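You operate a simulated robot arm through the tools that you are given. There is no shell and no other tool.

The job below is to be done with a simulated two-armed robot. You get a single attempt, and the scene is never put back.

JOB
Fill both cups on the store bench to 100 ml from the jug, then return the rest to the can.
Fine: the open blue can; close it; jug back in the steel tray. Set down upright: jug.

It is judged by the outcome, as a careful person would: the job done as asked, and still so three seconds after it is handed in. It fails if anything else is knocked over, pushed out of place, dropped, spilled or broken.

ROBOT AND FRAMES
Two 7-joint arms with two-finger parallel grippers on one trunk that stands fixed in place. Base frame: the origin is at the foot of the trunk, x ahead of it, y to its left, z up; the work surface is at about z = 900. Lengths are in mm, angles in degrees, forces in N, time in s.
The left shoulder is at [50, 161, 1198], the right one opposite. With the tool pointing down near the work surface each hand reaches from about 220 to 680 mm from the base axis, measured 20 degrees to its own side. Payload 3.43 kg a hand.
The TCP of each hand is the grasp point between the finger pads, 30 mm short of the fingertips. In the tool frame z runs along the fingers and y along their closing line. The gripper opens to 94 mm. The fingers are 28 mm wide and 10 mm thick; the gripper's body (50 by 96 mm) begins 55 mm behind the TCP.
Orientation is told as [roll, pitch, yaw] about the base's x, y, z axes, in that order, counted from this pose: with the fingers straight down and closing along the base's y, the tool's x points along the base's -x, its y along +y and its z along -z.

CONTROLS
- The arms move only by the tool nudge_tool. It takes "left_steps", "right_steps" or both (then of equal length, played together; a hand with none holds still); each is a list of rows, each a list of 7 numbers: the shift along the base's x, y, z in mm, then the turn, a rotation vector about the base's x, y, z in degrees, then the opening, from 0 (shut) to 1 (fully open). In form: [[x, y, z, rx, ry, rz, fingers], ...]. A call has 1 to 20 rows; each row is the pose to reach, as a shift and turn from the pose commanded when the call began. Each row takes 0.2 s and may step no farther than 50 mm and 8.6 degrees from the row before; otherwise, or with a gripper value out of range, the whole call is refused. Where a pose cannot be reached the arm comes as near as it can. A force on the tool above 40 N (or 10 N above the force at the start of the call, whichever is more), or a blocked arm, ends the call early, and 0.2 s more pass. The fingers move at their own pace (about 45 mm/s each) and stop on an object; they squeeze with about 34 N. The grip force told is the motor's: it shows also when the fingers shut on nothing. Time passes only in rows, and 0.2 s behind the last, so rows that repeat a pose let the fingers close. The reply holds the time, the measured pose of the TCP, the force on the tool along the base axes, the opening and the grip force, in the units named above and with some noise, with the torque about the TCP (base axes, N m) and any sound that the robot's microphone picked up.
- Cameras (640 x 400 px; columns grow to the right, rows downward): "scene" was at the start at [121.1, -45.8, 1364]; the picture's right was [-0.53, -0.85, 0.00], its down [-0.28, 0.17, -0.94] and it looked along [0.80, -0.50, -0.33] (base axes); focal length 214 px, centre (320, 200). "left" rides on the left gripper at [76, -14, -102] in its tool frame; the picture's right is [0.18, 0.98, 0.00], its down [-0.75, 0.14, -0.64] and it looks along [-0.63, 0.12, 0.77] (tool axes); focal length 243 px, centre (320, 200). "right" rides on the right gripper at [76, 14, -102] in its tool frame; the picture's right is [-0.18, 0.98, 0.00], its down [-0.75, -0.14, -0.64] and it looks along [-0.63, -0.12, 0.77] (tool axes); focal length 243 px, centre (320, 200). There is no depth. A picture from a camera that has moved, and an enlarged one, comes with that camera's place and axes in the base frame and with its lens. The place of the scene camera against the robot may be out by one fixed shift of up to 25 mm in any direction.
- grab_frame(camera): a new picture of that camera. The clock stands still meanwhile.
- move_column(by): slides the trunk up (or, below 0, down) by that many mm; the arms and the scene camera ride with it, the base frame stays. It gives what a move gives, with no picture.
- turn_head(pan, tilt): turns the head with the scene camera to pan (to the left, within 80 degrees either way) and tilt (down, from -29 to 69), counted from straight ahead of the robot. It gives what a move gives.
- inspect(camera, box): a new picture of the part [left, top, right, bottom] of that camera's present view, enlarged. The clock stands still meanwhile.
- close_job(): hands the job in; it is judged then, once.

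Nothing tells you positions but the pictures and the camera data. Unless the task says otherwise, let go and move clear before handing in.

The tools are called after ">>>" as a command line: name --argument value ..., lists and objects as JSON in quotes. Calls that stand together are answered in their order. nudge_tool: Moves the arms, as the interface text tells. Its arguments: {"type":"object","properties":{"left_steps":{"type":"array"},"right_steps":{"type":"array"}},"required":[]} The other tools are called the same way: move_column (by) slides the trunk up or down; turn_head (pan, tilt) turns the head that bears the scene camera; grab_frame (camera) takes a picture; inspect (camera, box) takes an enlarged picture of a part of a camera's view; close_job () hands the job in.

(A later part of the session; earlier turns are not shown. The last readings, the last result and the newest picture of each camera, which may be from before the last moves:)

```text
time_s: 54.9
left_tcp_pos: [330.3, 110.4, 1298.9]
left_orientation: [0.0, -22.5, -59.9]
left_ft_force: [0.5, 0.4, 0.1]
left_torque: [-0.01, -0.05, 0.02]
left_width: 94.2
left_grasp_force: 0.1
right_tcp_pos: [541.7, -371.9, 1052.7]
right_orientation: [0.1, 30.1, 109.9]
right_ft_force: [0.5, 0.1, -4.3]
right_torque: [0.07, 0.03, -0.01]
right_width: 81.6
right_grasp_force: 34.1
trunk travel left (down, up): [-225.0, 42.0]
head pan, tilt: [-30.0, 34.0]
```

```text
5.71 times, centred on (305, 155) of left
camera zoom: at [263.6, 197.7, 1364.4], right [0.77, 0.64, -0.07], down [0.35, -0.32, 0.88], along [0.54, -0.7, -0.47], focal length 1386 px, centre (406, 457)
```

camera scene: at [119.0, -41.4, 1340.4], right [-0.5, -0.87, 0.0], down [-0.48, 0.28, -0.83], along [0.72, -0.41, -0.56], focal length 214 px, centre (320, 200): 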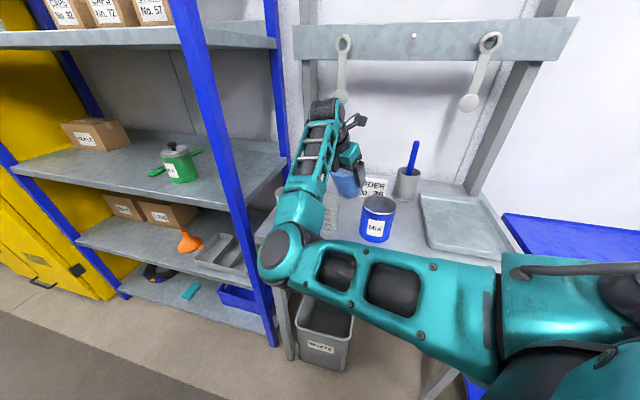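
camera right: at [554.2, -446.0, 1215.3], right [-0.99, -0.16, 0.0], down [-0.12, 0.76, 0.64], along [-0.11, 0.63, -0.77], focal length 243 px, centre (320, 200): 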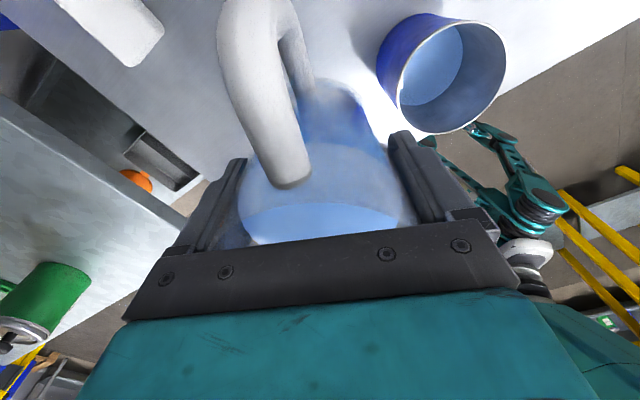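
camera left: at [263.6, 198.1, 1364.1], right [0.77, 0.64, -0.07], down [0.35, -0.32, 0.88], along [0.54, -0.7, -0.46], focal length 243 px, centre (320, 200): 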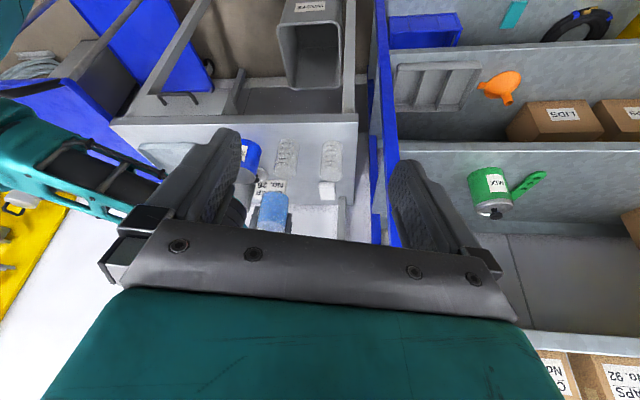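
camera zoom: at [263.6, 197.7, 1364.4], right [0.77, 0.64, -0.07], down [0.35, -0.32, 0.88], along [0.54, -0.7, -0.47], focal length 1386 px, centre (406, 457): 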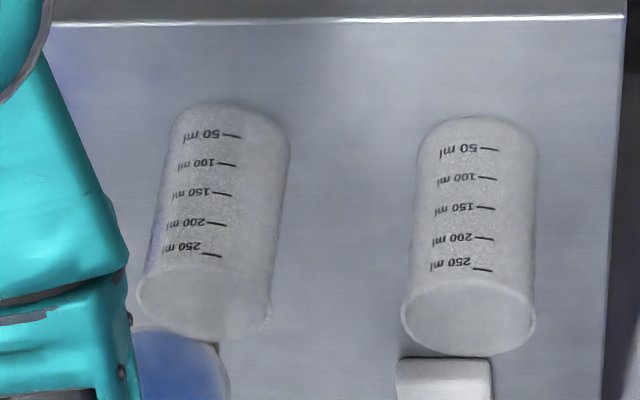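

>>> nudge_tool --right_steps '[[0, 0, 0, -1.6, -0.6, 0, 0]]'

>>> inspect --camera "left" --box '[265, 120, 345, 190]'

>>> inspect --camera "scene" --box '[320, 150, 400, 220]'

```text
time_s: 55.3
left_tcp_pos: [330.6, 109.7, 1298.7]
left_orientation: [-0.2, -22.5, -59.9]
left_ft_force: [0.3, 0.2, 0.0]
left_torque: [0.0, 0.01, 0.03]
left_width: 93.8
left_grasp_force: 0.1
right_tcp_pos: [542.1, -372.6, 1052.8]
right_orientation: [0.0, 31.8, 109.9]
right_ft_force: [0.1, -0.1, -4.2]
right_torque: [0.08, 0.01, -0.02]
right_width: 81.6
right_grasp_force: 34.2
trunk travel left (down, up): [-225.0, 42.0]
head pan, tilt: [-30.0, 34.0]
```

```text
5.71 times, centred on (305, 155) of left
camera zoom: at [263.6, 197.7, 1364.4], right [0.77, 0.64, -0.07], down [0.35, -0.32, 0.88], along [0.54, -0.7, -0.47], focal length 1386 px, centre (406, 457)
```

zoom: 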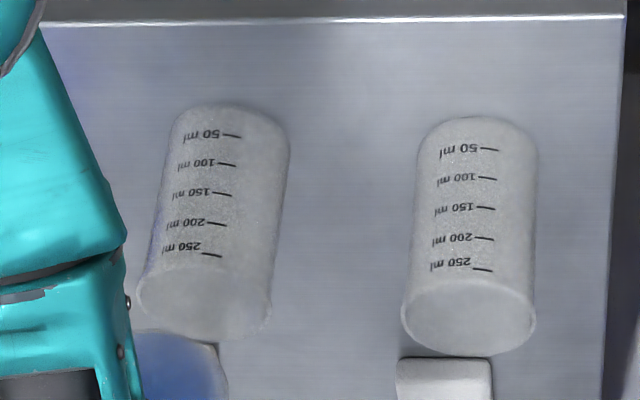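

```text
5.71 times, centred on (360, 185) of scene
camera zoom: at [119.0, -41.4, 1340.4], right [-0.5, -0.87, 0.0], down [-0.48, 0.28, -0.83], along [0.72, -0.41, -0.56], focal length 1226 px, centre (91, 286)
```

zoom: 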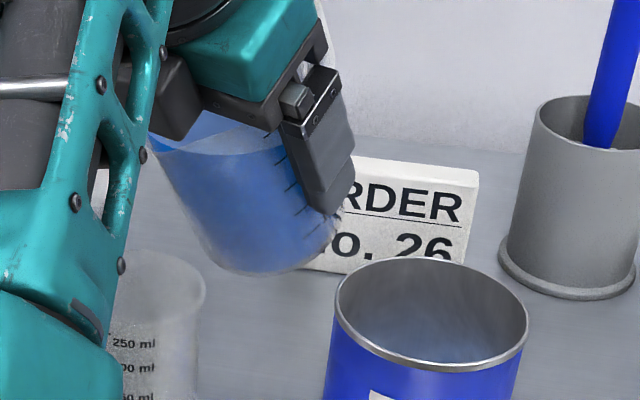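

>>> nudge_tool --right_steps '[[0, 0, 0, -1.6, -0.6, 0, 0]]'

>>> inspect --camera "left" --box '[265, 120, 345, 190]'

```text
time_s: 55.7
left_tcp_pos: [330.9, 109.4, 1298.7]
left_orientation: [-0.1, -22.5, -60.0]
left_ft_force: [0.8, -0.4, -0.3]
left_torque: [0.0, -0.02, 0.01]
left_width: 93.9
left_grasp_force: 0.1
right_tcp_pos: [541.2, -371.1, 1052.4]
right_orientation: [0.0, 33.5, 109.9]
right_ft_force: [-0.4, -0.2, -4.3]
right_torque: [0.06, 0.02, 0.02]
right_width: 81.5
right_grasp_force: 33.9
trunk travel left (down, up): [-225.0, 42.0]
head pan, tilt: [-30.0, 34.0]
```

```text
5.71 times, centred on (305, 155) of left
camera zoom: at [263.6, 197.7, 1364.4], right [0.77, 0.64, -0.07], down [0.35, -0.32, 0.88], along [0.54, -0.7, -0.47], focal length 1386 px, centre (406, 457)
```

zoom: 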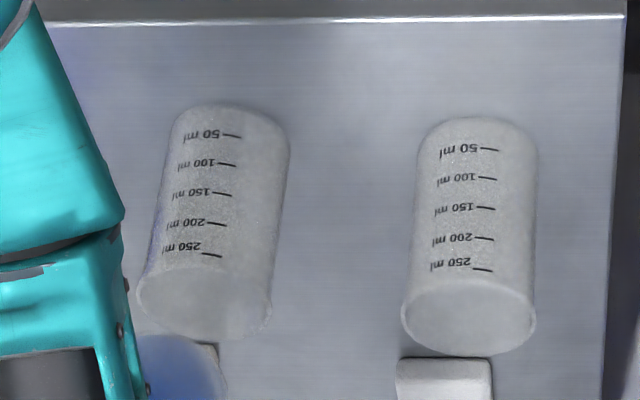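

>>> nudge_tool --right_steps '[[0, 0, 0, -1.6, -0.6, 0, 0]]'

>>> inspect --camera "left" --box '[265, 120, 345, 190]'

>>> inspect --camera "scene" --box '[320, 150, 400, 220]'

```text
time_s: 56.1
left_tcp_pos: [330.1, 109.8, 1298.7]
left_orientation: [-0.1, -22.4, -59.9]
left_ft_force: [0.4, 0.5, 0.9]
left_torque: [0.01, 0.02, -0.04]
left_width: 94.2
left_grasp_force: 0.1
right_tcp_pos: [541.2, -372.9, 1052.1]
right_orientation: [0.0, 35.1, 110.0]
right_ft_force: [-0.1, -0.3, -4.2]
right_torque: [0.06, 0.02, 0.02]
right_width: 81.6
right_grasp_force: 33.8
trunk travel left (down, up): [-225.0, 42.0]
head pan, tilt: [-30.0, 34.0]
```

```text
5.71 times, centred on (305, 155) of left
camera zoom: at [263.6, 197.7, 1364.4], right [0.77, 0.64, -0.07], down [0.35, -0.32, 0.88], along [0.54, -0.7, -0.47], focal length 1386 px, centre (406, 457)
```

zoom: 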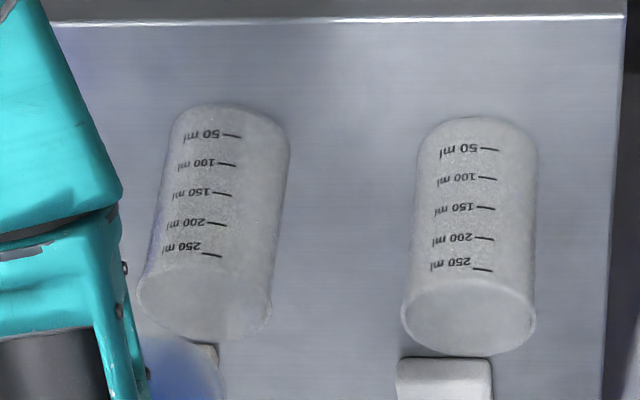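

```text
5.71 times, centred on (360, 185) of scene
camera zoom: at [119.0, -41.4, 1340.5], right [-0.5, -0.87, 0.0], down [-0.48, 0.28, -0.83], along [0.72, -0.41, -0.56], focal length 1226 px, centre (91, 286)
```

zoom: 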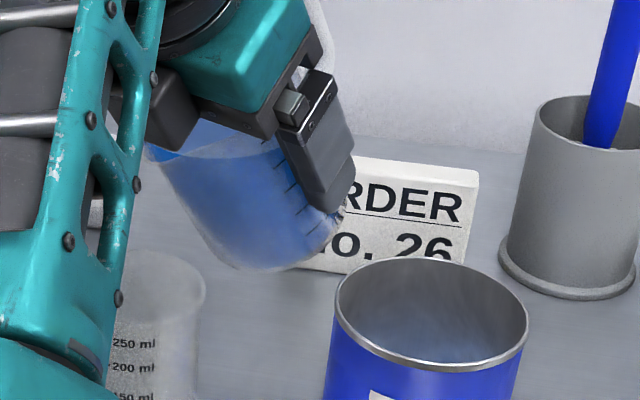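

>>> nudge_tool --right_steps '[[0, 0, 0, -1.4, -0.5, 0, 0]]'

>>> inspect --camera "left" --box '[265, 120, 345, 190]'

```text
time_s: 56.5
left_tcp_pos: [330.8, 109.7, 1299.9]
left_orientation: [-0.1, -22.4, -59.9]
left_ft_force: [1.6, -0.4, 0.1]
left_torque: [-0.01, -0.03, -0.02]
left_width: 94.1
left_grasp_force: 0.1
right_tcp_pos: [541.0, -372.4, 1053.0]
right_orientation: [0.1, 36.8, 110.0]
right_ft_force: [-0.6, -0.3, -4.4]
right_torque: [0.04, 0.04, -0.01]
right_width: 81.4
right_grasp_force: 34.2
trunk travel left (down, up): [-225.0, 42.0]
head pan, tilt: [-30.0, 34.0]
```

```text
5.71 times, centred on (305, 155) of left
camera zoom: at [263.6, 197.7, 1364.4], right [0.77, 0.64, -0.07], down [0.35, -0.32, 0.88], along [0.54, -0.7, -0.47], focal length 1386 px, centre (406, 457)
```

zoom: 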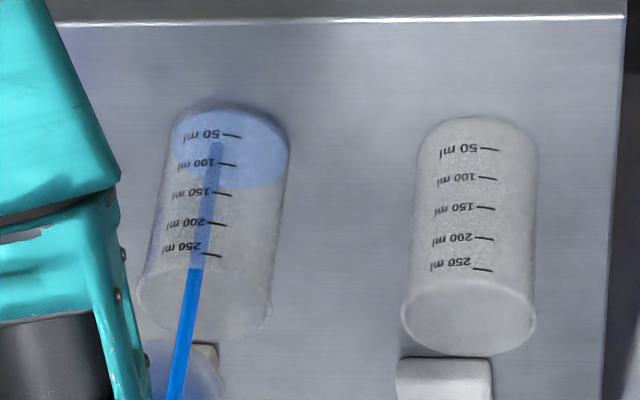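

Flow has started and lands well inside cup 2 (roughly 20 ml so far). I hold this tilt briefly and check again.

>>> nudge_tool --right_steps '[[0, 0, 0, 0, 0, 0, 0]]'

>>> inspect --camera "left" --box '[265, 120, 345, 190]'

```text
time_s: 56.9
left_tcp_pos: [330.2, 110.8, 1298.4]
left_orientation: [-0.1, -22.5, -59.9]
left_ft_force: [0.4, -0.6, -0.3]
left_torque: [-0.02, 0.0, 0.03]
left_width: 93.9
left_grasp_force: 0.0
right_tcp_pos: [542.4, -372.5, 1053.3]
right_orientation: [0.0, 36.7, 109.9]
right_ft_force: [0.3, 1.4, -5.0]
right_torque: [0.05, -0.01, 0.0]
right_width: 81.6
right_grasp_force: 33.9
trunk travel left (down, up): [-225.0, 42.0]
head pan, tilt: [-30.0, 34.0]
```

```text
5.71 times, centred on (305, 155) of left
camera zoom: at [263.6, 197.7, 1364.4], right [0.77, 0.64, -0.07], down [0.35, -0.32, 0.88], along [0.54, -0.7, -0.47], focal length 1386 px, centre (406, 457)
```

zoom: 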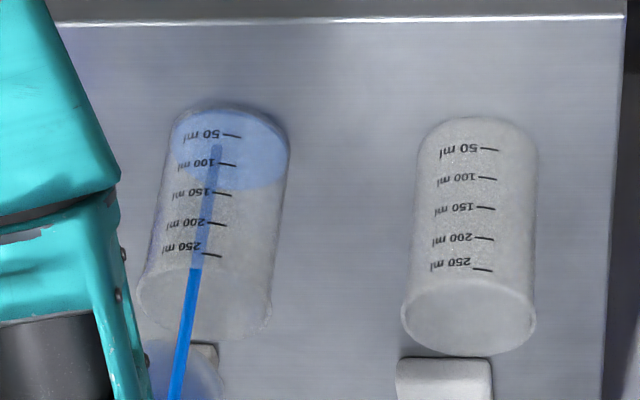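

Flow is slow and steady. I hold a little longer.

>>> nudge_tool --right_steps '[[0, 0, 0, 0, 0, 0, 0], [0, 0, 0, 0, 0, 0, 0], [0, 0, 0, 0, 0, 0, 0], [0, 0, 0, 0, 0, 0, 0]]'

>>> inspect --camera "left" --box '[265, 120, 345, 190]'

```text
time_s: 57.9
left_tcp_pos: [330.0, 110.6, 1299.9]
left_orientation: [-0.1, -22.4, -59.9]
left_ft_force: [-0.2, 0.4, 0.6]
left_torque: [0.0, -0.01, 0.01]
left_width: 94.1
left_grasp_force: 0.1
right_tcp_pos: [541.6, -372.8, 1052.6]
right_orientation: [0.1, 36.7, 109.9]
right_ft_force: [1.0, 0.0, -4.3]
right_torque: [0.06, 0.02, 0.02]
right_width: 81.4
right_grasp_force: 33.9
trunk travel left (down, up): [-225.0, 42.0]
head pan, tilt: [-30.0, 34.0]
```

```text
5.71 times, centred on (305, 155) of left
camera zoom: at [263.6, 197.7, 1364.4], right [0.77, 0.64, -0.07], down [0.35, -0.32, 0.88], along [0.54, -0.7, -0.47], focal length 1386 px, centre (406, 457)
```

zoom: 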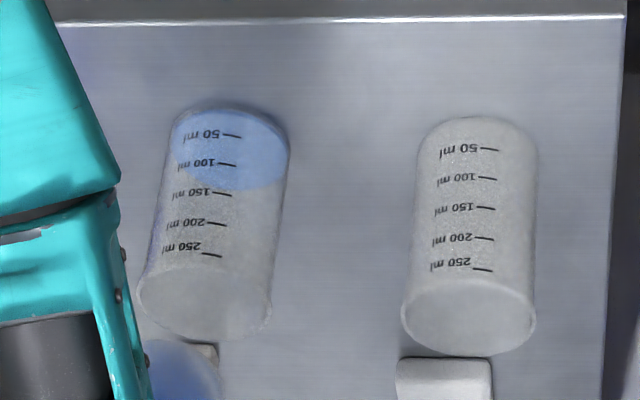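

At a fixed tilt the flow settles, so the amount follows the tilt — easy to control. I tilt on gradually (about 4° more) and let it settle.

>>> nudge_tool --right_steps '[[0, 0, 0, -0.95, -0.35, 0, 0], [0, 0, 0, -1.9, -0.7, 0, 0], [0, 0, 0, -2.8, -1.03, 0, 0], [0, 0, 0, -3.8, -1.4, 0, 0], [0, 0, 0, -3.8, -1.4, 0, 0]]'

>>> inspect --camera "left" --box '[265, 120, 345, 190]'

```text
time_s: 59.1
left_tcp_pos: [331.0, 110.8, 1298.5]
left_orientation: [-0.1, -22.5, -60.0]
left_ft_force: [-0.2, 0.3, 0.7]
left_torque: [0.01, 0.01, 0.01]
left_width: 94.1
left_grasp_force: 0.1
right_tcp_pos: [541.5, -372.7, 1054.0]
right_orientation: [0.0, 40.8, 109.9]
right_ft_force: [-0.1, -0.4, -4.3]
right_torque: [0.06, 0.0, 0.02]
right_width: 81.6
right_grasp_force: 34.0
trunk travel left (down, up): [-225.0, 42.0]
head pan, tilt: [-30.0, 34.0]
```

```text
5.71 times, centred on (305, 155) of left
camera zoom: at [263.5, 197.7, 1364.4], right [0.77, 0.64, -0.07], down [0.35, -0.32, 0.88], along [0.54, -0.7, -0.47], focal length 1386 px, centre (406, 457)
```

zoom: 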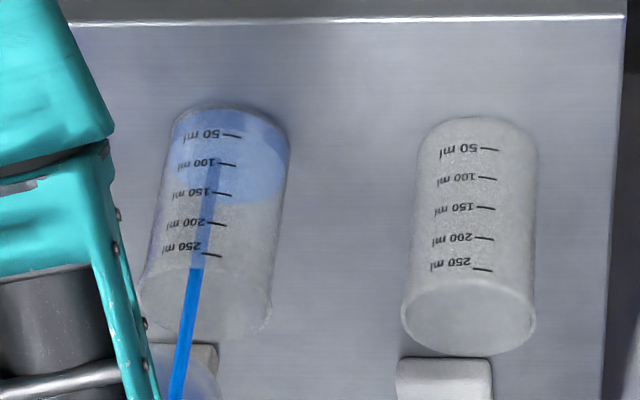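

About 30 ml now, stream well inside. Continue another 4° and settle.

>>> nudge_tool --right_steps '[[0, 0, 0, -0.95, -0.35, 0, 0], [0, 0, 0, -1.9, -0.7, 0, 0], [0, 0, 0, -2.8, -1.03, 0, 0], [0, 0, 0, -3.8, -1.4, 0, 0], [0, 0, 0, -3.8, -1.4, 0, 0], [0, 0, 0, -3.8, -1.4, 0, 0], [0, 0, 0, -3.8, -1.4, 0, 0]]'

>>> inspect --camera "left" --box '[265, 120, 345, 190]'

```text
time_s: 60.7
left_tcp_pos: [329.9, 110.6, 1298.2]
left_orientation: [-0.1, -22.4, -59.9]
left_ft_force: [0.1, 0.5, -0.1]
left_torque: [0.01, -0.02, -0.01]
left_width: 94.0
left_grasp_force: 0.1
right_tcp_pos: [540.2, -376.1, 1053.7]
right_orientation: [0.1, 45.1, 109.7]
right_ft_force: [0.8, 0.2, -4.3]
right_torque: [0.05, 0.05, 0.01]
right_width: 81.3
right_grasp_force: 33.7
trunk travel left (down, up): [-225.0, 42.0]
head pan, tilt: [-30.0, 34.0]
```

```text
5.71 times, centred on (305, 155) of left
camera zoom: at [263.5, 197.7, 1364.4], right [0.77, 0.64, -0.07], down [0.35, -0.32, 0.88], along [0.54, -0.7, -0.47], focal length 1386 px, centre (406, 457)
```

zoom: 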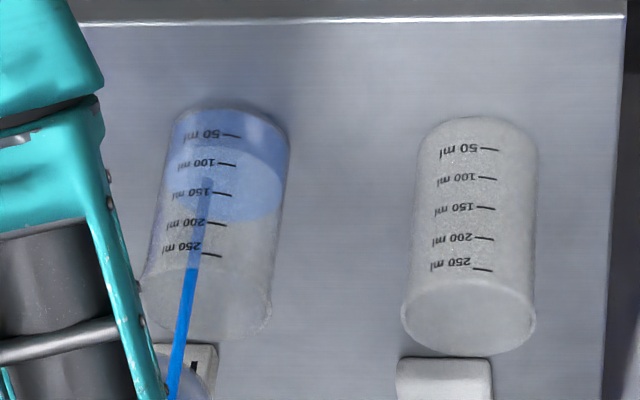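

About 63 ml. Let it settle at this tilt.

>>> nudge_tool --right_steps '[[0, 0, 0, 0, 0, 0, 0], [0, 0, 0, 0, 0, 0, 0], [0, 0, 0, 0, 0, 0, 0], [0, 0, 0, 0, 0, 0, 0]]'

>>> inspect --camera "left" --box '[275, 120, 315, 160]'

```text
time_s: 61.7
left_tcp_pos: [329.8, 109.0, 1298.5]
left_orientation: [-0.1, -22.5, -59.8]
left_ft_force: [-0.3, 0.4, -0.2]
left_torque: [0.0, 0.0, -0.01]
left_width: 93.7
left_grasp_force: 0.0
right_tcp_pos: [541.0, -375.7, 1052.8]
right_orientation: [0.2, 45.2, 109.7]
right_ft_force: [-0.5, 0.7, -4.2]
right_torque: [0.05, 0.03, 0.01]
right_width: 81.5
right_grasp_force: 34.1
trunk travel left (down, up): [-225.0, 42.0]
head pan, tilt: [-30.0, 34.0]
```

```text
10.00 times, centred on (295, 140) of left
camera zoom: at [263.5, 197.7, 1364.4], right [0.77, 0.64, -0.07], down [0.35, -0.32, 0.88], along [0.54, -0.7, -0.47], focal length 2426 px, centre (570, 800)
```

zoom: 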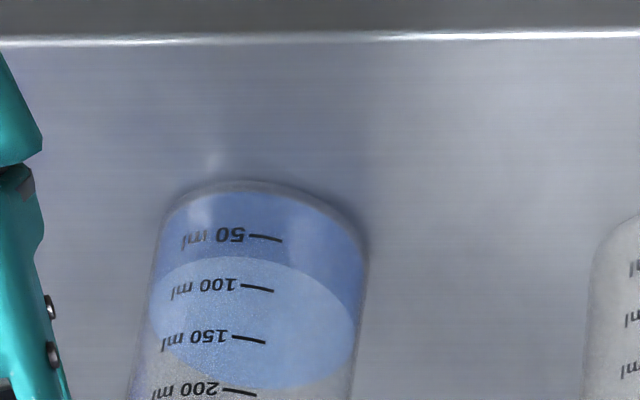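

Settled at about 66 ml. I tilt 3.5° more and let it settle.

>>> nudge_tool --right_steps '[[0, 0, 0, -0.95, -0.35, 0, 0], [0, 0, 0, -1.9, -0.7, 0, 0], [0, 0, 0, -2.8, -1.03, 0, 0], [0, 0, 0, -3.3, -1.2, 0, 0], [0, 0, 0, -3.3, -1.2, 0, 0], [0, 0, 0, -3.3, -1.2, 0, 0], [0, 0, 0, -3.3, -1.2, 0, 0], [0, 0, 0, -3.3, -1.2, 0, 0], [0, 0, 0, -3.3, -1.2, 0, 0]]'

>>> inspect --camera "left" --box '[275, 120, 315, 160]'

>>> inspect --camera "scene" --box '[300, 150, 420, 250]'

```text
time_s: 63.7
left_tcp_pos: [331.1, 109.1, 1298.2]
left_orientation: [-0.1, -22.5, -60.0]
left_ft_force: [-0.1, 0.8, 0.4]
left_torque: [0.01, -0.03, 0.01]
left_width: 94.1
left_grasp_force: 0.1
right_tcp_pos: [540.2, -377.8, 1053.9]
right_orientation: [0.1, 48.8, 109.5]
right_ft_force: [-0.1, 0.3, -4.0]
right_torque: [0.08, 0.0, 0.02]
right_width: 81.4
right_grasp_force: 34.3
trunk travel left (down, up): [-225.0, 42.0]
head pan, tilt: [-30.0, 34.0]
```

```text
10.00 times, centred on (295, 140) of left
camera zoom: at [263.5, 197.7, 1364.4], right [0.77, 0.64, -0.07], down [0.35, -0.32, 0.88], along [0.54, -0.7, -0.47], focal length 2426 px, centre (570, 800)
```

zoom: 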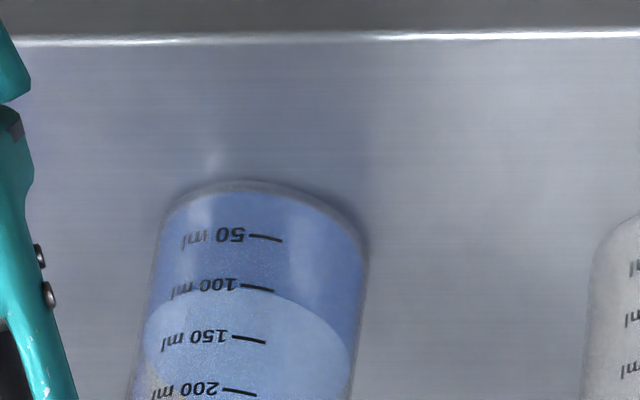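

```text
4.00 times, centred on (360, 200) of scene
camera zoom: at [118.9, -41.3, 1340.5], right [-0.5, -0.87, 0.0], down [-0.48, 0.28, -0.83], along [0.72, -0.41, -0.56], focal length 858 px, centre (160, 200)
```

zoom: 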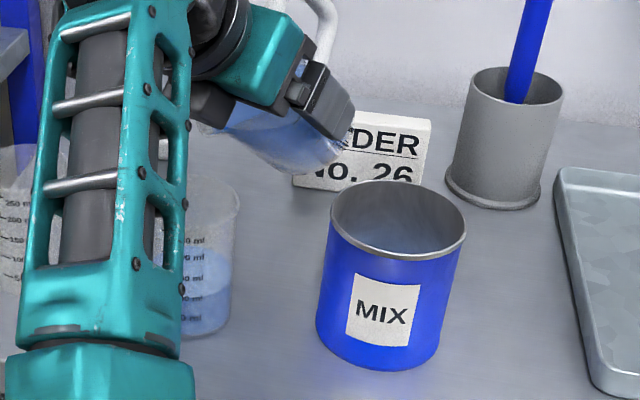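

The level now reads about at the 100 ml line. I tilt back to stop the flow, then check the reading.

>>> nudge_tool --right_steps '[[0, 0, 0, 3.8, 1.4, 0, 0], [0, 0, 0, 9, 3.3, 0, 0]]'

>>> inspect --camera "left" --box '[280, 125, 310, 155]'

>>> inspect --camera "scene" --box '[315, 195, 365, 235]'

```text
time_s: 64.3
left_tcp_pos: [330.1, 110.1, 1299.0]
left_orientation: [-0.1, -22.5, -59.9]
left_ft_force: [1.3, -1.1, 0.5]
left_torque: [0.01, 0.0, -0.02]
left_width: 94.2
left_grasp_force: 0.1
right_tcp_pos: [542.4, -370.0, 1052.0]
right_orientation: [0.0, 38.3, 110.0]
right_ft_force: [-0.9, 0.3, -3.8]
right_torque: [0.06, 0.01, -0.01]
right_width: 81.7
right_grasp_force: 34.1
trunk travel left (down, up): [-225.0, 42.0]
head pan, tilt: [-30.0, 34.0]
```

```text
13.33 times, centred on (295, 140) of left
camera zoom: at [263.5, 197.9, 1364.4], right [0.77, 0.64, -0.07], down [0.35, -0.32, 0.88], along [0.54, -0.7, -0.47], focal length 3235 px, centre (653, 1000)
```

zoom: 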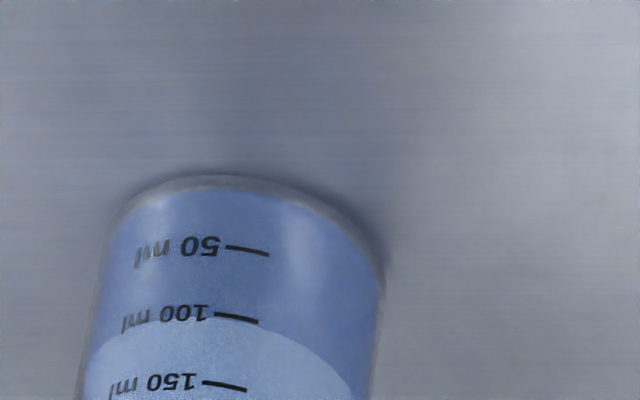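

```text
10.00 times, centred on (340, 215) of scene
camera zoom: at [118.9, -41.2, 1340.4], right [-0.5, -0.87, 0.0], down [-0.48, 0.28, -0.83], along [0.72, -0.41, -0.56], focal length 2145 px, centre (120, 50)
```

zoom: 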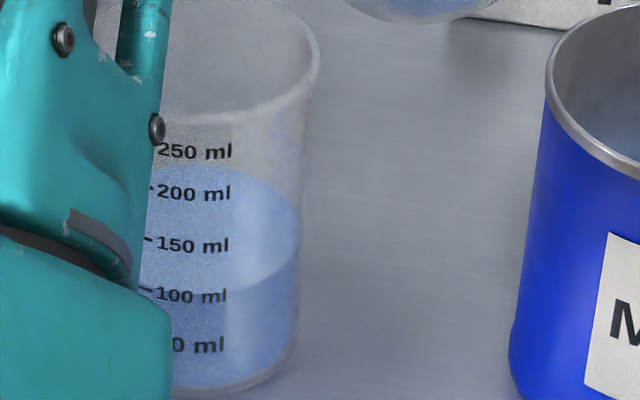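

Cup 2 reads right at 100 ml (within a few ml). I tilt back further, raise the jug a little and move it level to the far cup, keeping the same direction.

>>> nudge_tool --right_steps '[[0, 0, 8, 4, 1.5, 0, 0], [0, 0, 20, 8, 2.9, 0, 0], [0, 0, 32, 12, 4.4, 0, 0], [0, 0, 40, 12, 4.4, 0, 0]]'

>>> nudge_tool --right_steps '[[8, 7, 0, 0, 0, 0, 0], [25, 21, 0, 0, 0, 0, 0], [45, 38, 0, 0, 0, 0, 0], [65, 54, 0, 0, 0, 0, 0], [83, 70, 0, 0, 0, 0, 0], [94, 79, 0, 0, 0, 0, 0], [98, 82, 0, 0, 0, 0, 0]]'

>>> grab_frame --camera "left"

>>> grab_frame --camera "scene"

```text
time_s: 65.3
left_tcp_pos: [330.1, 110.3, 1299.9]
left_orientation: [0.0, -22.6, -59.9]
left_ft_force: [0.9, 0.4, -0.1]
left_torque: [-0.03, 0.02, -0.02]
left_width: 93.9
left_grasp_force: 0.1
right_tcp_pos: [543.6, -370.9, 1093.6]
right_orientation: [0.1, 25.9, 110.0]
right_ft_force: [-0.1, 0.8, -3.7]
right_torque: [0.07, 0.05, 0.0]
right_width: 81.6
right_grasp_force: 34.3
trunk travel left (down, up): [-225.0, 42.0]
head pan, tilt: [-30.0, 34.0]
```

```text
time_s: 66.9
left_tcp_pos: [331.0, 110.5, 1299.5]
left_orientation: [-0.1, -22.5, -60.0]
left_ft_force: [0.0, 0.3, -1.0]
left_torque: [0.01, -0.03, 0.0]
left_width: 93.9
left_grasp_force: 0.0
right_tcp_pos: [641.0, -290.3, 1092.3]
right_orientation: [0.0, 25.9, 109.9]
right_ft_force: [0.0, -0.2, -4.5]
right_torque: [0.04, 0.03, 0.0]
right_width: 81.6
right_grasp_force: 34.1
trunk travel left (down, up): [-225.0, 42.0]
head pan, tilt: [-30.0, 34.0]
```

```text
taken
camera left: at [263.6, 197.8, 1364.4], right [0.77, 0.64, -0.07], down [0.35, -0.32, 0.88], along [0.54, -0.7, -0.47], focal length 243 px, centre (320, 200)
```

left: 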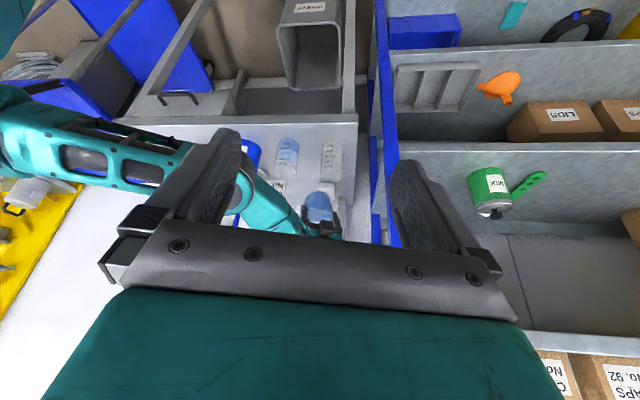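

```text
taken
camera scene: at [119.0, -41.3, 1340.5], right [-0.5, -0.87, 0.0], down [-0.48, 0.28, -0.83], along [0.72, -0.41, -0.56], focal length 214 px, centre (320, 200)
```

scene: 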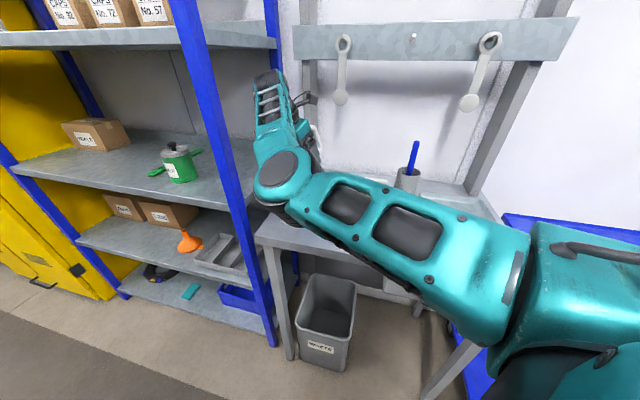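

The jug is beside the far cup at 26° tilt. I shift slightly, lower and tilt to about 44° (below its new threshold), then check.

>>> nudge_tool --right_steps '[[-1, 2, -6, -4, -1.5, 0, 0], [-2, 4, -14, -8, -2.9, 0, 0], [-2, 5, -22, -12, -4.4, 0, 0], [-2, 5, -30, -15, -5.5, 0, 0], [-2, 5, -34, -17, -6.2, 0, 0]]'

>>> inspect --camera "left" --box '[265, 120, 365, 210]'

>>> grab_frame --camera "scene"

```text
time_s: 68.1
left_tcp_pos: [331.2, 110.9, 1298.5]
left_orientation: [-0.1, -22.4, -59.8]
left_ft_force: [0.5, -0.3, -0.1]
left_torque: [-0.02, -0.02, 0.01]
left_width: 94.1
left_grasp_force: 0.1
right_tcp_pos: [639.1, -285.0, 1057.6]
right_orientation: [0.0, 44.0, 109.9]
right_ft_force: [-1.2, 0.2, -3.5]
right_torque: [0.04, 0.0, 0.0]
right_width: 81.7
right_grasp_force: 33.9
trunk travel left (down, up): [-225.0, 42.0]
head pan, tilt: [-30.0, 34.0]
```

```text
4.44 times, centred on (315, 165) of left
camera zoom: at [263.6, 197.8, 1364.4], right [0.77, 0.64, -0.07], down [0.35, -0.32, 0.88], along [0.54, -0.7, -0.47], focal length 1078 px, centre (342, 356)
```

zoom: 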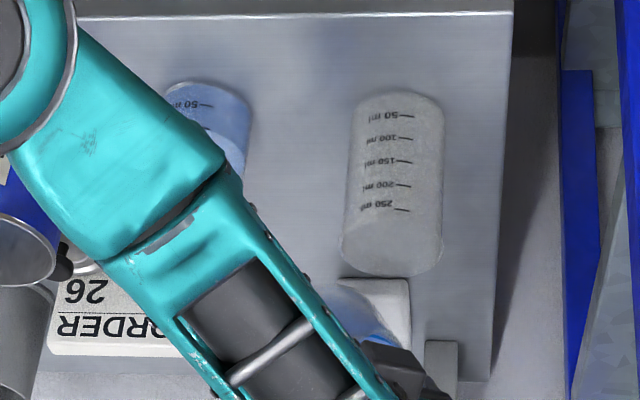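

```text
taken
camera scene: at [119.0, -41.3, 1340.5], right [-0.5, -0.87, 0.0], down [-0.48, 0.28, -0.83], along [0.72, -0.41, -0.56], focal length 214 px, centre (320, 200)
```

scene: 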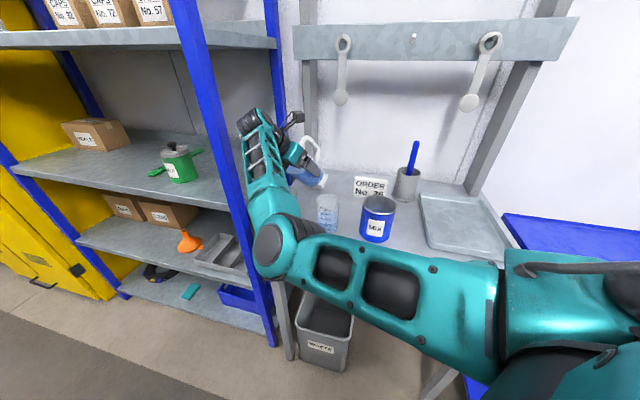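

The lip should be over the cup's middle. Continue tilting to 50° and watch.

>>> nudge_tool --right_steps '[[0, 0, 0, -1.9, -0.7, 0, 0], [0, 0, 0, -3.8, -1.4, 0, 0], [0, 0, 0, -5.2, -1.9, 0, 0], [0, 0, 0, -5.2, -1.9, 0, 0]]'

>>> inspect --camera "left" --box '[265, 120, 365, 210]'

```text
time_s: 69.1
left_tcp_pos: [330.4, 110.2, 1299.4]
left_orientation: [0.0, -22.5, -59.9]
left_ft_force: [-0.2, 0.6, 0.0]
left_torque: [0.01, 0.02, 0.0]
left_width: 94.2
left_grasp_force: 0.1
right_tcp_pos: [638.5, -285.5, 1059.2]
right_orientation: [0.0, 49.6, 109.9]
right_ft_force: [-0.3, 0.0, -3.0]
right_torque: [0.05, 0.04, 0.01]
right_width: 81.4
right_grasp_force: 33.7
trunk travel left (down, up): [-225.0, 42.0]
head pan, tilt: [-30.0, 34.0]
```

```text
4.44 times, centred on (315, 165) of left
camera zoom: at [263.5, 197.8, 1364.4], right [0.77, 0.64, -0.07], down [0.35, -0.32, 0.88], along [0.54, -0.7, -0.47], focal length 1078 px, centre (342, 356)
```

zoom: 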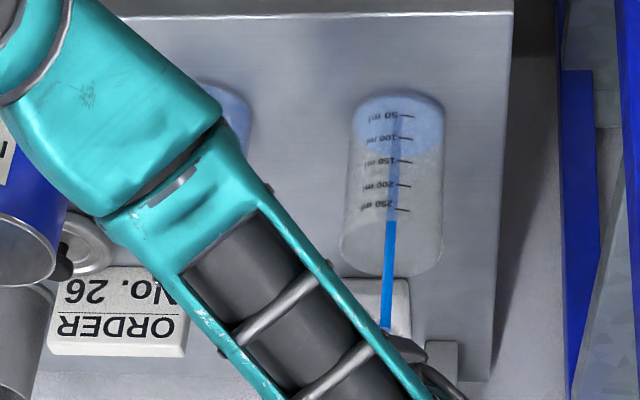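

Flow has started and lands in the far cup. I continue in 2° steps with settling.

>>> nudge_tool --right_steps '[[0, 0, 0, -0.95, -0.35, 0, 0], [0, 0, 0, -1.9, -0.7, 0, 0], [0, 0, 0, -1.9, -0.7, 0, 0], [0, 0, 0, -2.8, -1.03, 0, 0], [0, 0, 0, -2.8, -1.03, 0, 0], [0, 0, 0, -2.8, -1.03, 0, 0]]'

>>> inspect --camera "left" --box '[305, 120, 355, 170]'

```text
time_s: 70.5
left_tcp_pos: [330.2, 110.3, 1299.0]
left_orientation: [-0.1, -22.5, -59.8]
left_ft_force: [-0.4, -1.3, -0.2]
left_torque: [0.01, -0.01, -0.01]
left_width: 93.9
left_grasp_force: 0.0
right_tcp_pos: [639.3, -287.5, 1058.9]
right_orientation: [0.0, 52.6, 109.9]
right_ft_force: [0.4, -0.6, -3.1]
right_torque: [0.07, 0.01, 0.0]
right_width: 81.6
right_grasp_force: 34.2
trunk travel left (down, up): [-225.0, 42.0]
head pan, tilt: [-30.0, 34.0]
```

```text
8.00 times, centred on (330, 145) of left
camera zoom: at [263.5, 197.8, 1364.4], right [0.77, 0.64, -0.07], down [0.35, -0.32, 0.88], along [0.54, -0.7, -0.47], focal length 1941 px, centre (240, 640)
```

zoom: 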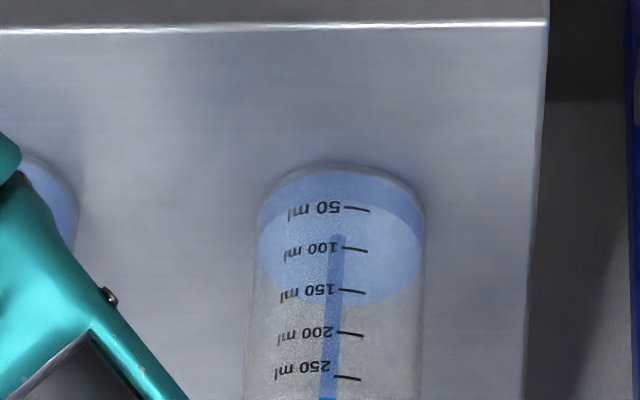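

About 45 ml and still flowing. Let it settle.

>>> nudge_tool --right_steps '[[0, 0, 0, 0, 0, 0, 0], [0, 0, 0, 0, 0, 0, 0], [0, 0, 0, 0, 0, 0, 0]]'

>>> inspect --camera "left" --box '[305, 120, 355, 170]'

```text
time_s: 71.3
left_tcp_pos: [330.6, 109.6, 1298.5]
left_orientation: [-0.2, -22.5, -59.9]
left_ft_force: [0.1, 0.3, -0.5]
left_torque: [0.05, -0.02, -0.01]
left_width: 94.4
left_grasp_force: 0.1
right_tcp_pos: [637.5, -284.5, 1059.1]
right_orientation: [0.0, 52.5, 109.9]
right_ft_force: [0.4, 0.4, -2.6]
right_torque: [0.05, 0.02, -0.02]
right_width: 81.6
right_grasp_force: 33.9
trunk travel left (down, up): [-225.0, 42.0]
head pan, tilt: [-30.0, 34.0]
```

```text
8.00 times, centred on (330, 145) of left
camera zoom: at [263.5, 197.8, 1364.4], right [0.77, 0.64, -0.07], down [0.35, -0.32, 0.88], along [0.54, -0.7, -0.47], focal length 1941 px, centre (240, 640)
```

zoom: 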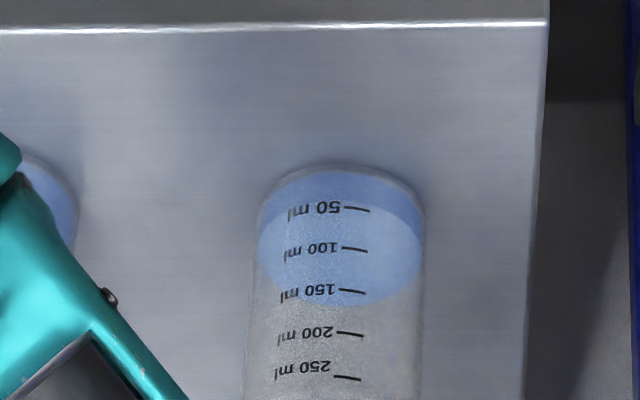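

Settled at about 45 ml. Tilt 2.5° more and settle.

>>> nudge_tool --right_steps '[[0, 0, 0, -0.8, -0.3, 0, 0], [0, 0, 0, -1.6, -0.6, 0, 0], [0, 0, 0, -2.3, -0.85, 0, 0], [0, 0, 0, -2.3, -0.85, 0, 0], [0, 0, 0, -2.3, -0.85, 0, 0], [0, 0, 0, -2.3, -0.85, 0, 0], [0, 0, 0, -2.3, -0.85, 0, 0], [0, 0, 0, -2.3, -0.85, 0, 0]]'

>>> inspect --camera "left" --box '[305, 120, 355, 170]'

```text
time_s: 73.1
left_tcp_pos: [329.5, 110.3, 1299.3]
left_orientation: [-0.2, -22.5, -60.0]
left_ft_force: [0.3, -0.3, -0.4]
left_torque: [-0.02, 0.02, -0.04]
left_width: 94.0
left_grasp_force: 0.0
right_tcp_pos: [639.0, -285.0, 1058.3]
right_orientation: [0.1, 55.0, 109.8]
right_ft_force: [-0.8, 0.3, -3.5]
right_torque: [0.06, 0.01, 0.01]
right_width: 81.2
right_grasp_force: 33.8
trunk travel left (down, up): [-225.0, 42.0]
head pan, tilt: [-30.0, 34.0]
```

```text
8.00 times, centred on (330, 145) of left
camera zoom: at [263.5, 197.8, 1364.4], right [0.77, 0.64, -0.07], down [0.35, -0.32, 0.88], along [0.54, -0.7, -0.47], focal length 1941 px, centre (240, 640)
```

zoom: 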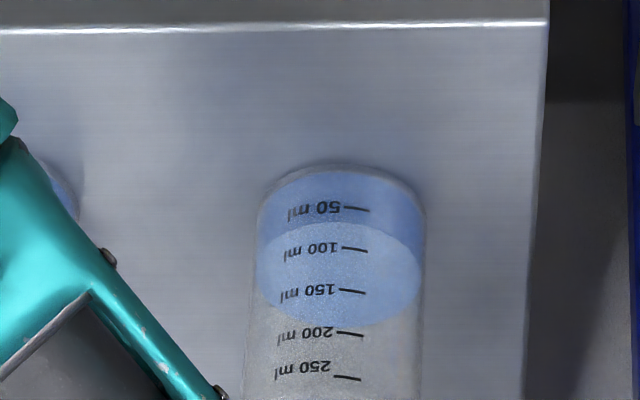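

About 68 ml. Another 2.7° and settle.

>>> nudge_tool --right_steps '[[0, 0, 0, -0.85, -0.3, 0, 0], [0, 0, 0, -1.7, -0.6, 0, 0], [0, 0, 0, -2.5, -0.9, 0, 0], [0, 0, 0, -2.5, -0.9, 0, 0], [0, 0, 0, -2.5, -0.9, 0, 0], [0, 0, 0, -2.5, -0.9, 0, 0], [0, 0, 0, -2.5, -0.9, 0, 0], [0, 0, 0, -2.5, -0.9, 0, 0]]'

>>> inspect --camera "left" --box '[315, 125, 345, 155]'

```text
time_s: 74.9
left_tcp_pos: [330.5, 110.4, 1300.8]
left_orientation: [-0.2, -22.5, -59.9]
left_ft_force: [0.3, -0.3, 0.6]
left_torque: [0.03, 0.01, 0.0]
left_width: 93.9
left_grasp_force: 0.1
right_tcp_pos: [638.0, -286.2, 1058.4]
right_orientation: [0.0, 57.7, 109.8]
right_ft_force: [0.6, -0.2, -2.2]
right_torque: [0.06, -0.01, 0.0]
right_width: 81.3
right_grasp_force: 34.4
trunk travel left (down, up): [-225.0, 42.0]
head pan, tilt: [-30.0, 34.0]
```

```text
13.33 times, centred on (330, 140) of left
camera zoom: at [263.4, 197.9, 1364.4], right [0.77, 0.64, -0.07], down [0.35, -0.32, 0.88], along [0.54, -0.7, -0.47], focal length 3235 px, centre (187, 1000)
```

zoom: 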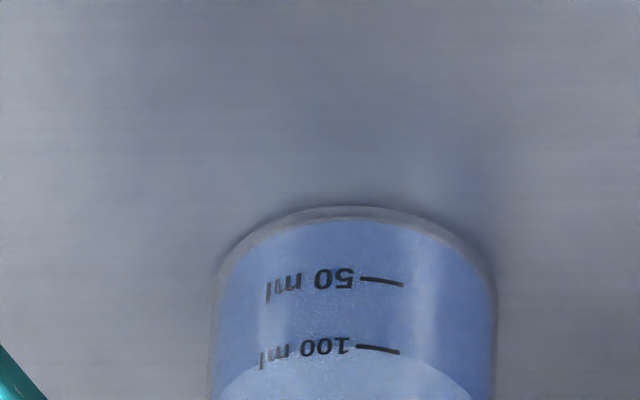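

The far cup now reads right at the 100 ml line too. I tilt back to stop any flow, raise, and check both cups.

>>> nudge_tool --right_steps '[[0, 0, 4, 5, 1.8, 0, 0], [0, 0, 12, 12, 4.4, 0, 0], [0, 0, 24, 19, 6.9, 0, 0], [0, 0, 38, 26, 9.5, 0, 0], [0, 0, 50, 30, 10.9, 0, 0]]'

>>> inspect --camera "left" --box '[315, 125, 345, 155]'

>>> inspect --camera "left" --box '[225, 110, 365, 240]'

>>> grab_frame --camera "scene"

```text
time_s: 76.1
left_tcp_pos: [330.0, 110.2, 1298.7]
left_orientation: [-0.1, -22.5, -59.9]
left_ft_force: [0.4, -0.3, 0.7]
left_torque: [-0.02, 0.0, 0.03]
left_width: 94.2
left_grasp_force: 0.1
right_tcp_pos: [638.3, -283.7, 1108.9]
right_orientation: [0.0, 25.7, 110.0]
right_ft_force: [-0.3, 0.6, -2.9]
right_torque: [0.04, 0.01, -0.04]
right_width: 81.2
right_grasp_force: 34.3
trunk travel left (down, up): [-225.0, 42.0]
head pan, tilt: [-30.0, 34.0]
```

```text
13.33 times, centred on (330, 140) of left
camera zoom: at [263.3, 197.8, 1364.5], right [0.77, 0.64, -0.07], down [0.35, -0.32, 0.88], along [0.54, -0.7, -0.47], focal length 3235 px, centre (187, 1000)
```

zoom: 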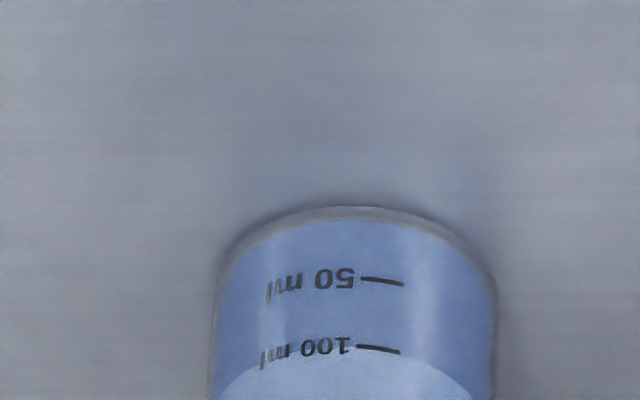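

```text
3.08 times, centred on (295, 175) of left
camera zoom: at [263.3, 197.8, 1364.5], right [0.77, 0.64, -0.07], down [0.35, -0.32, 0.88], along [0.54, -0.7, -0.47], focal length 746 px, centre (397, 277)
```

zoom: 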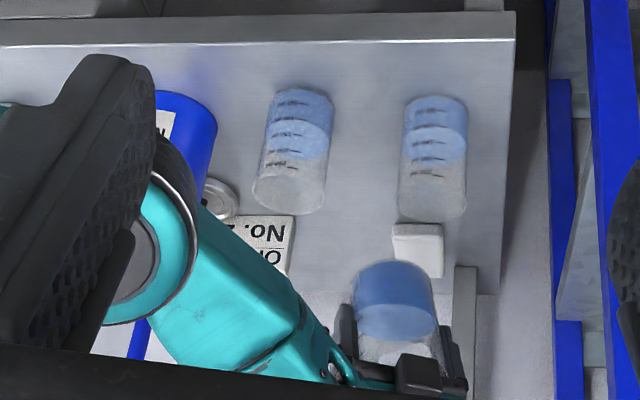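

```text
taken
camera scene: at [118.7, -41.3, 1340.5], right [-0.5, -0.87, 0.0], down [-0.48, 0.28, -0.83], along [0.72, -0.41, -0.56], focal length 214 px, centre (320, 200)
```

scene: 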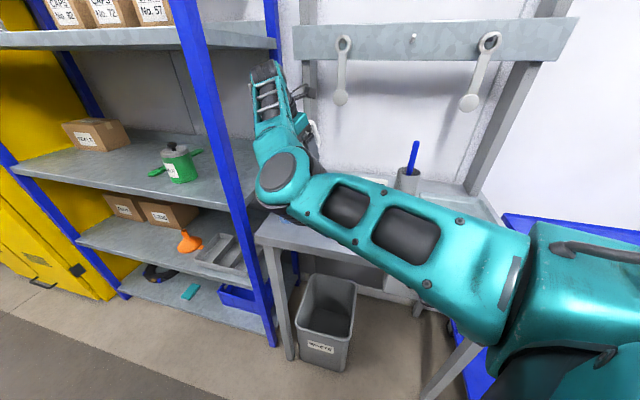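

Both cups are now visible together; I compare cup 2's level once more at high zoom.

>>> inspect --camera "left" --box '[280, 125, 310, 155]'

>>> inspect --camera "left" --box '[270, 130, 350, 190]'

```text
13.33 times, centred on (295, 140) of left
camera zoom: at [263.3, 197.8, 1364.5], right [0.77, 0.64, -0.07], down [0.35, -0.32, 0.88], along [0.54, -0.7, -0.47], focal length 3235 px, centre (653, 1000)
```

zoom: 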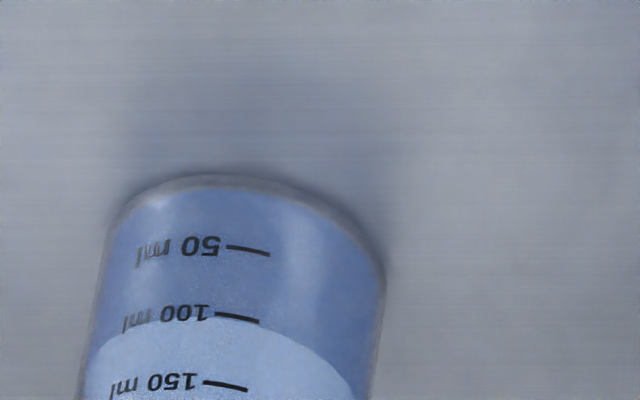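

```text
6.67 times, centred on (310, 160) of left
camera zoom: at [263.3, 197.8, 1364.5], right [0.77, 0.64, -0.07], down [0.35, -0.32, 0.88], along [0.54, -0.7, -0.47], focal length 1618 px, centre (387, 467)
```

zoom: 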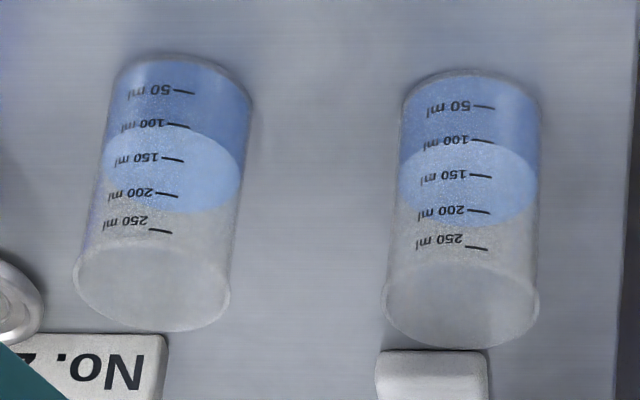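

Both cups read 100 ml. Now I carry the jug (about 230 ml left) back over to the can, raised and level, turning the spout to azimuth 85 so the hand stays clear of cup 2.

>>> nudge_tool --right_steps '[[0, 0, 6, 3, 1.1, 0, 0], [0, 0, 14, 6, 2.2, 0, 0], [0, 0, 20, 8, 2.9, 0, 0]]'

>>> nudge_tool --right_steps '[[-6, -6, 0, 0, 0, -0.8, 0], [-20, -19, 0, 0, 0, -2.5, 0], [-39, -37, 0, 0, 0, -4.8, 0], [-58, -55, 0, 0, 0, -7, 0], [-77, -73, 0, 0, 0, -9.3, 0], [-96, -91, 0, 0, 0, -11.5, 0], [-115, -109, 0, 0, 0, -13.8, 0], [-134, -127, 0, 0, 0, -16, 0], [-153, -145, 0, 0, 0, -18.3, 0], [-172, -163, 0, 0, 0, -20.6, 0], [-190, -180, 0, 0, 0, -22.8, 0], [-202, -191, 0, 0, 0, -24.3, 0], [-208, -196, 0, 0, 0, -25, 0]]'

>>> grab_frame --camera "scene"

>>> grab_frame --camera "left"

```text
time_s: 76.9
left_tcp_pos: [329.8, 111.7, 1298.4]
left_orientation: [0.0, -22.5, -59.9]
left_ft_force: [-0.8, 0.4, 0.0]
left_torque: [-0.01, 0.02, 0.0]
left_width: 94.1
left_grasp_force: 0.0
right_tcp_pos: [637.2, -283.6, 1129.6]
right_orientation: [0.1, 17.2, 109.9]
right_ft_force: [-0.5, -0.4, -3.2]
right_torque: [0.02, -0.01, -0.01]
right_width: 81.2
right_grasp_force: 33.9
trunk travel left (down, up): [-225.0, 42.0]
head pan, tilt: [-30.0, 34.0]
```

```text
time_s: 79.7
left_tcp_pos: [329.6, 109.8, 1299.1]
left_orientation: [-0.1, -22.5, -59.8]
left_ft_force: [0.5, 1.0, 0.0]
left_torque: [0.01, 0.02, -0.02]
left_width: 94.0
left_grasp_force: 0.1
right_tcp_pos: [429.2, -481.6, 1130.0]
right_orientation: [0.0, 17.2, 84.8]
right_ft_force: [0.5, -0.7, -3.8]
right_torque: [0.02, 0.03, -0.02]
right_width: 81.5
right_grasp_force: 34.0
trunk travel left (down, up): [-225.0, 42.0]
head pan, tilt: [-30.0, 34.0]
```

```text
taken
camera scene: at [118.7, -41.4, 1340.5], right [-0.5, -0.87, 0.0], down [-0.48, 0.28, -0.83], along [0.72, -0.41, -0.56], focal length 214 px, centre (320, 200)
```

scene: 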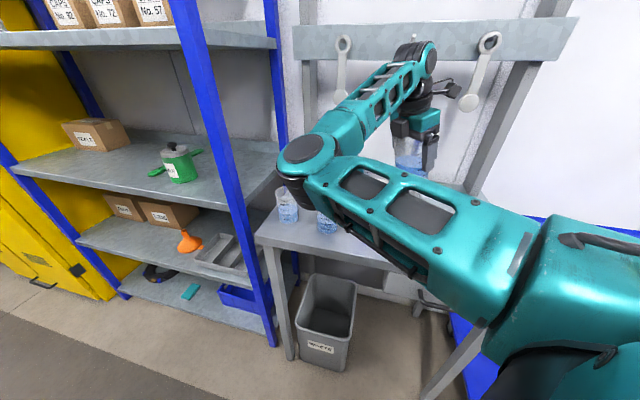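

```text
taken
camera left: at [263.3, 197.7, 1364.5], right [0.77, 0.64, -0.07], down [0.35, -0.32, 0.88], along [0.54, -0.7, -0.47], focal length 243 px, centre (320, 200)
```

left: 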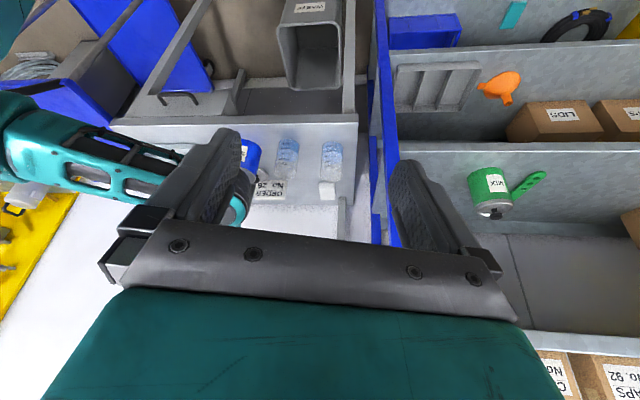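

The jug is beside the can. I lower it and tilt to 55° (just below its threshold), with the lip over the can's centre.

>>> nudge_tool --right_steps '[[0, 1, -10, -7.5, 0.7, 0, 0], [0, 2, -22, -15, 1.3, 0, 0], [1, 3, -35, -22.5, 2, 0, 0], [1, 4, -46, -29.9, 2.6, 0, 0], [1, 4, -54, -35, 3.1, 0, 0], [1, 4, -60, -37.9, 3.3, 0, 0]]'

>>> grab_frame --camera "scene"

>>> inspect --camera "scene" --box '[320, 140, 460, 250]'

```text
time_s: 81.1
left_tcp_pos: [331.0, 111.4, 1299.7]
left_orientation: [0.0, -22.6, -60.0]
left_ft_force: [0.0, 0.1, -0.1]
left_torque: [0.02, 0.03, 0.01]
left_width: 94.0
left_grasp_force: 0.0
right_tcp_pos: [428.6, -479.3, 1071.0]
right_orientation: [-0.5, 55.5, 84.3]
right_ft_force: [-0.1, -0.3, -3.0]
right_torque: [0.05, 0.01, 0.04]
right_width: 81.4
right_grasp_force: 34.1
trunk travel left (down, up): [-225.0, 42.0]
head pan, tilt: [-30.0, 34.0]
```

```text
taken
camera scene: at [118.7, -41.5, 1340.5], right [-0.5, -0.87, 0.0], down [-0.48, 0.28, -0.83], along [0.72, -0.41, -0.56], focal length 214 px, centre (320, 200)
```

scene: 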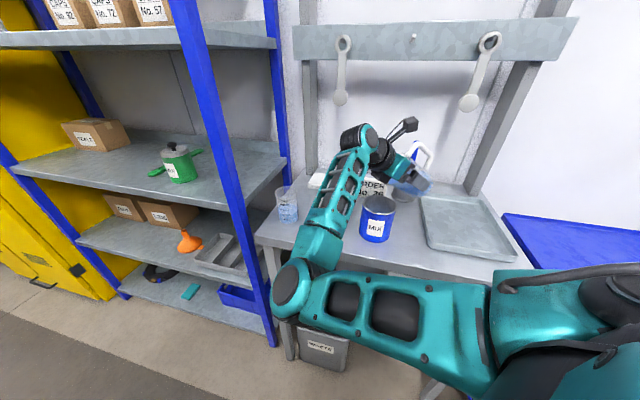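

```text
3.64 times, centred on (390, 195) of scene
camera zoom: at [118.7, -41.5, 1340.5], right [-0.5, -0.87, 0.0], down [-0.48, 0.28, -0.83], along [0.72, -0.41, -0.56], focal length 780 px, centre (66, 218)
```

zoom: 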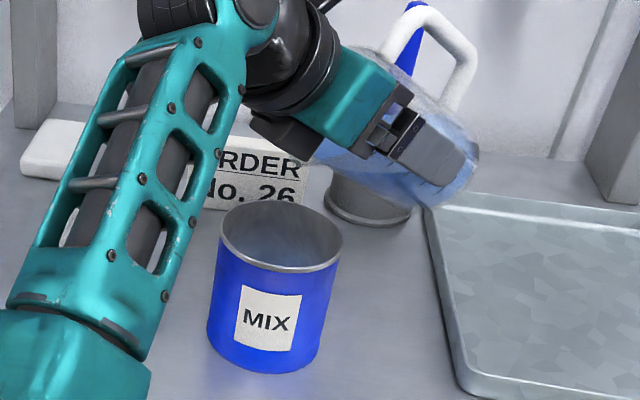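

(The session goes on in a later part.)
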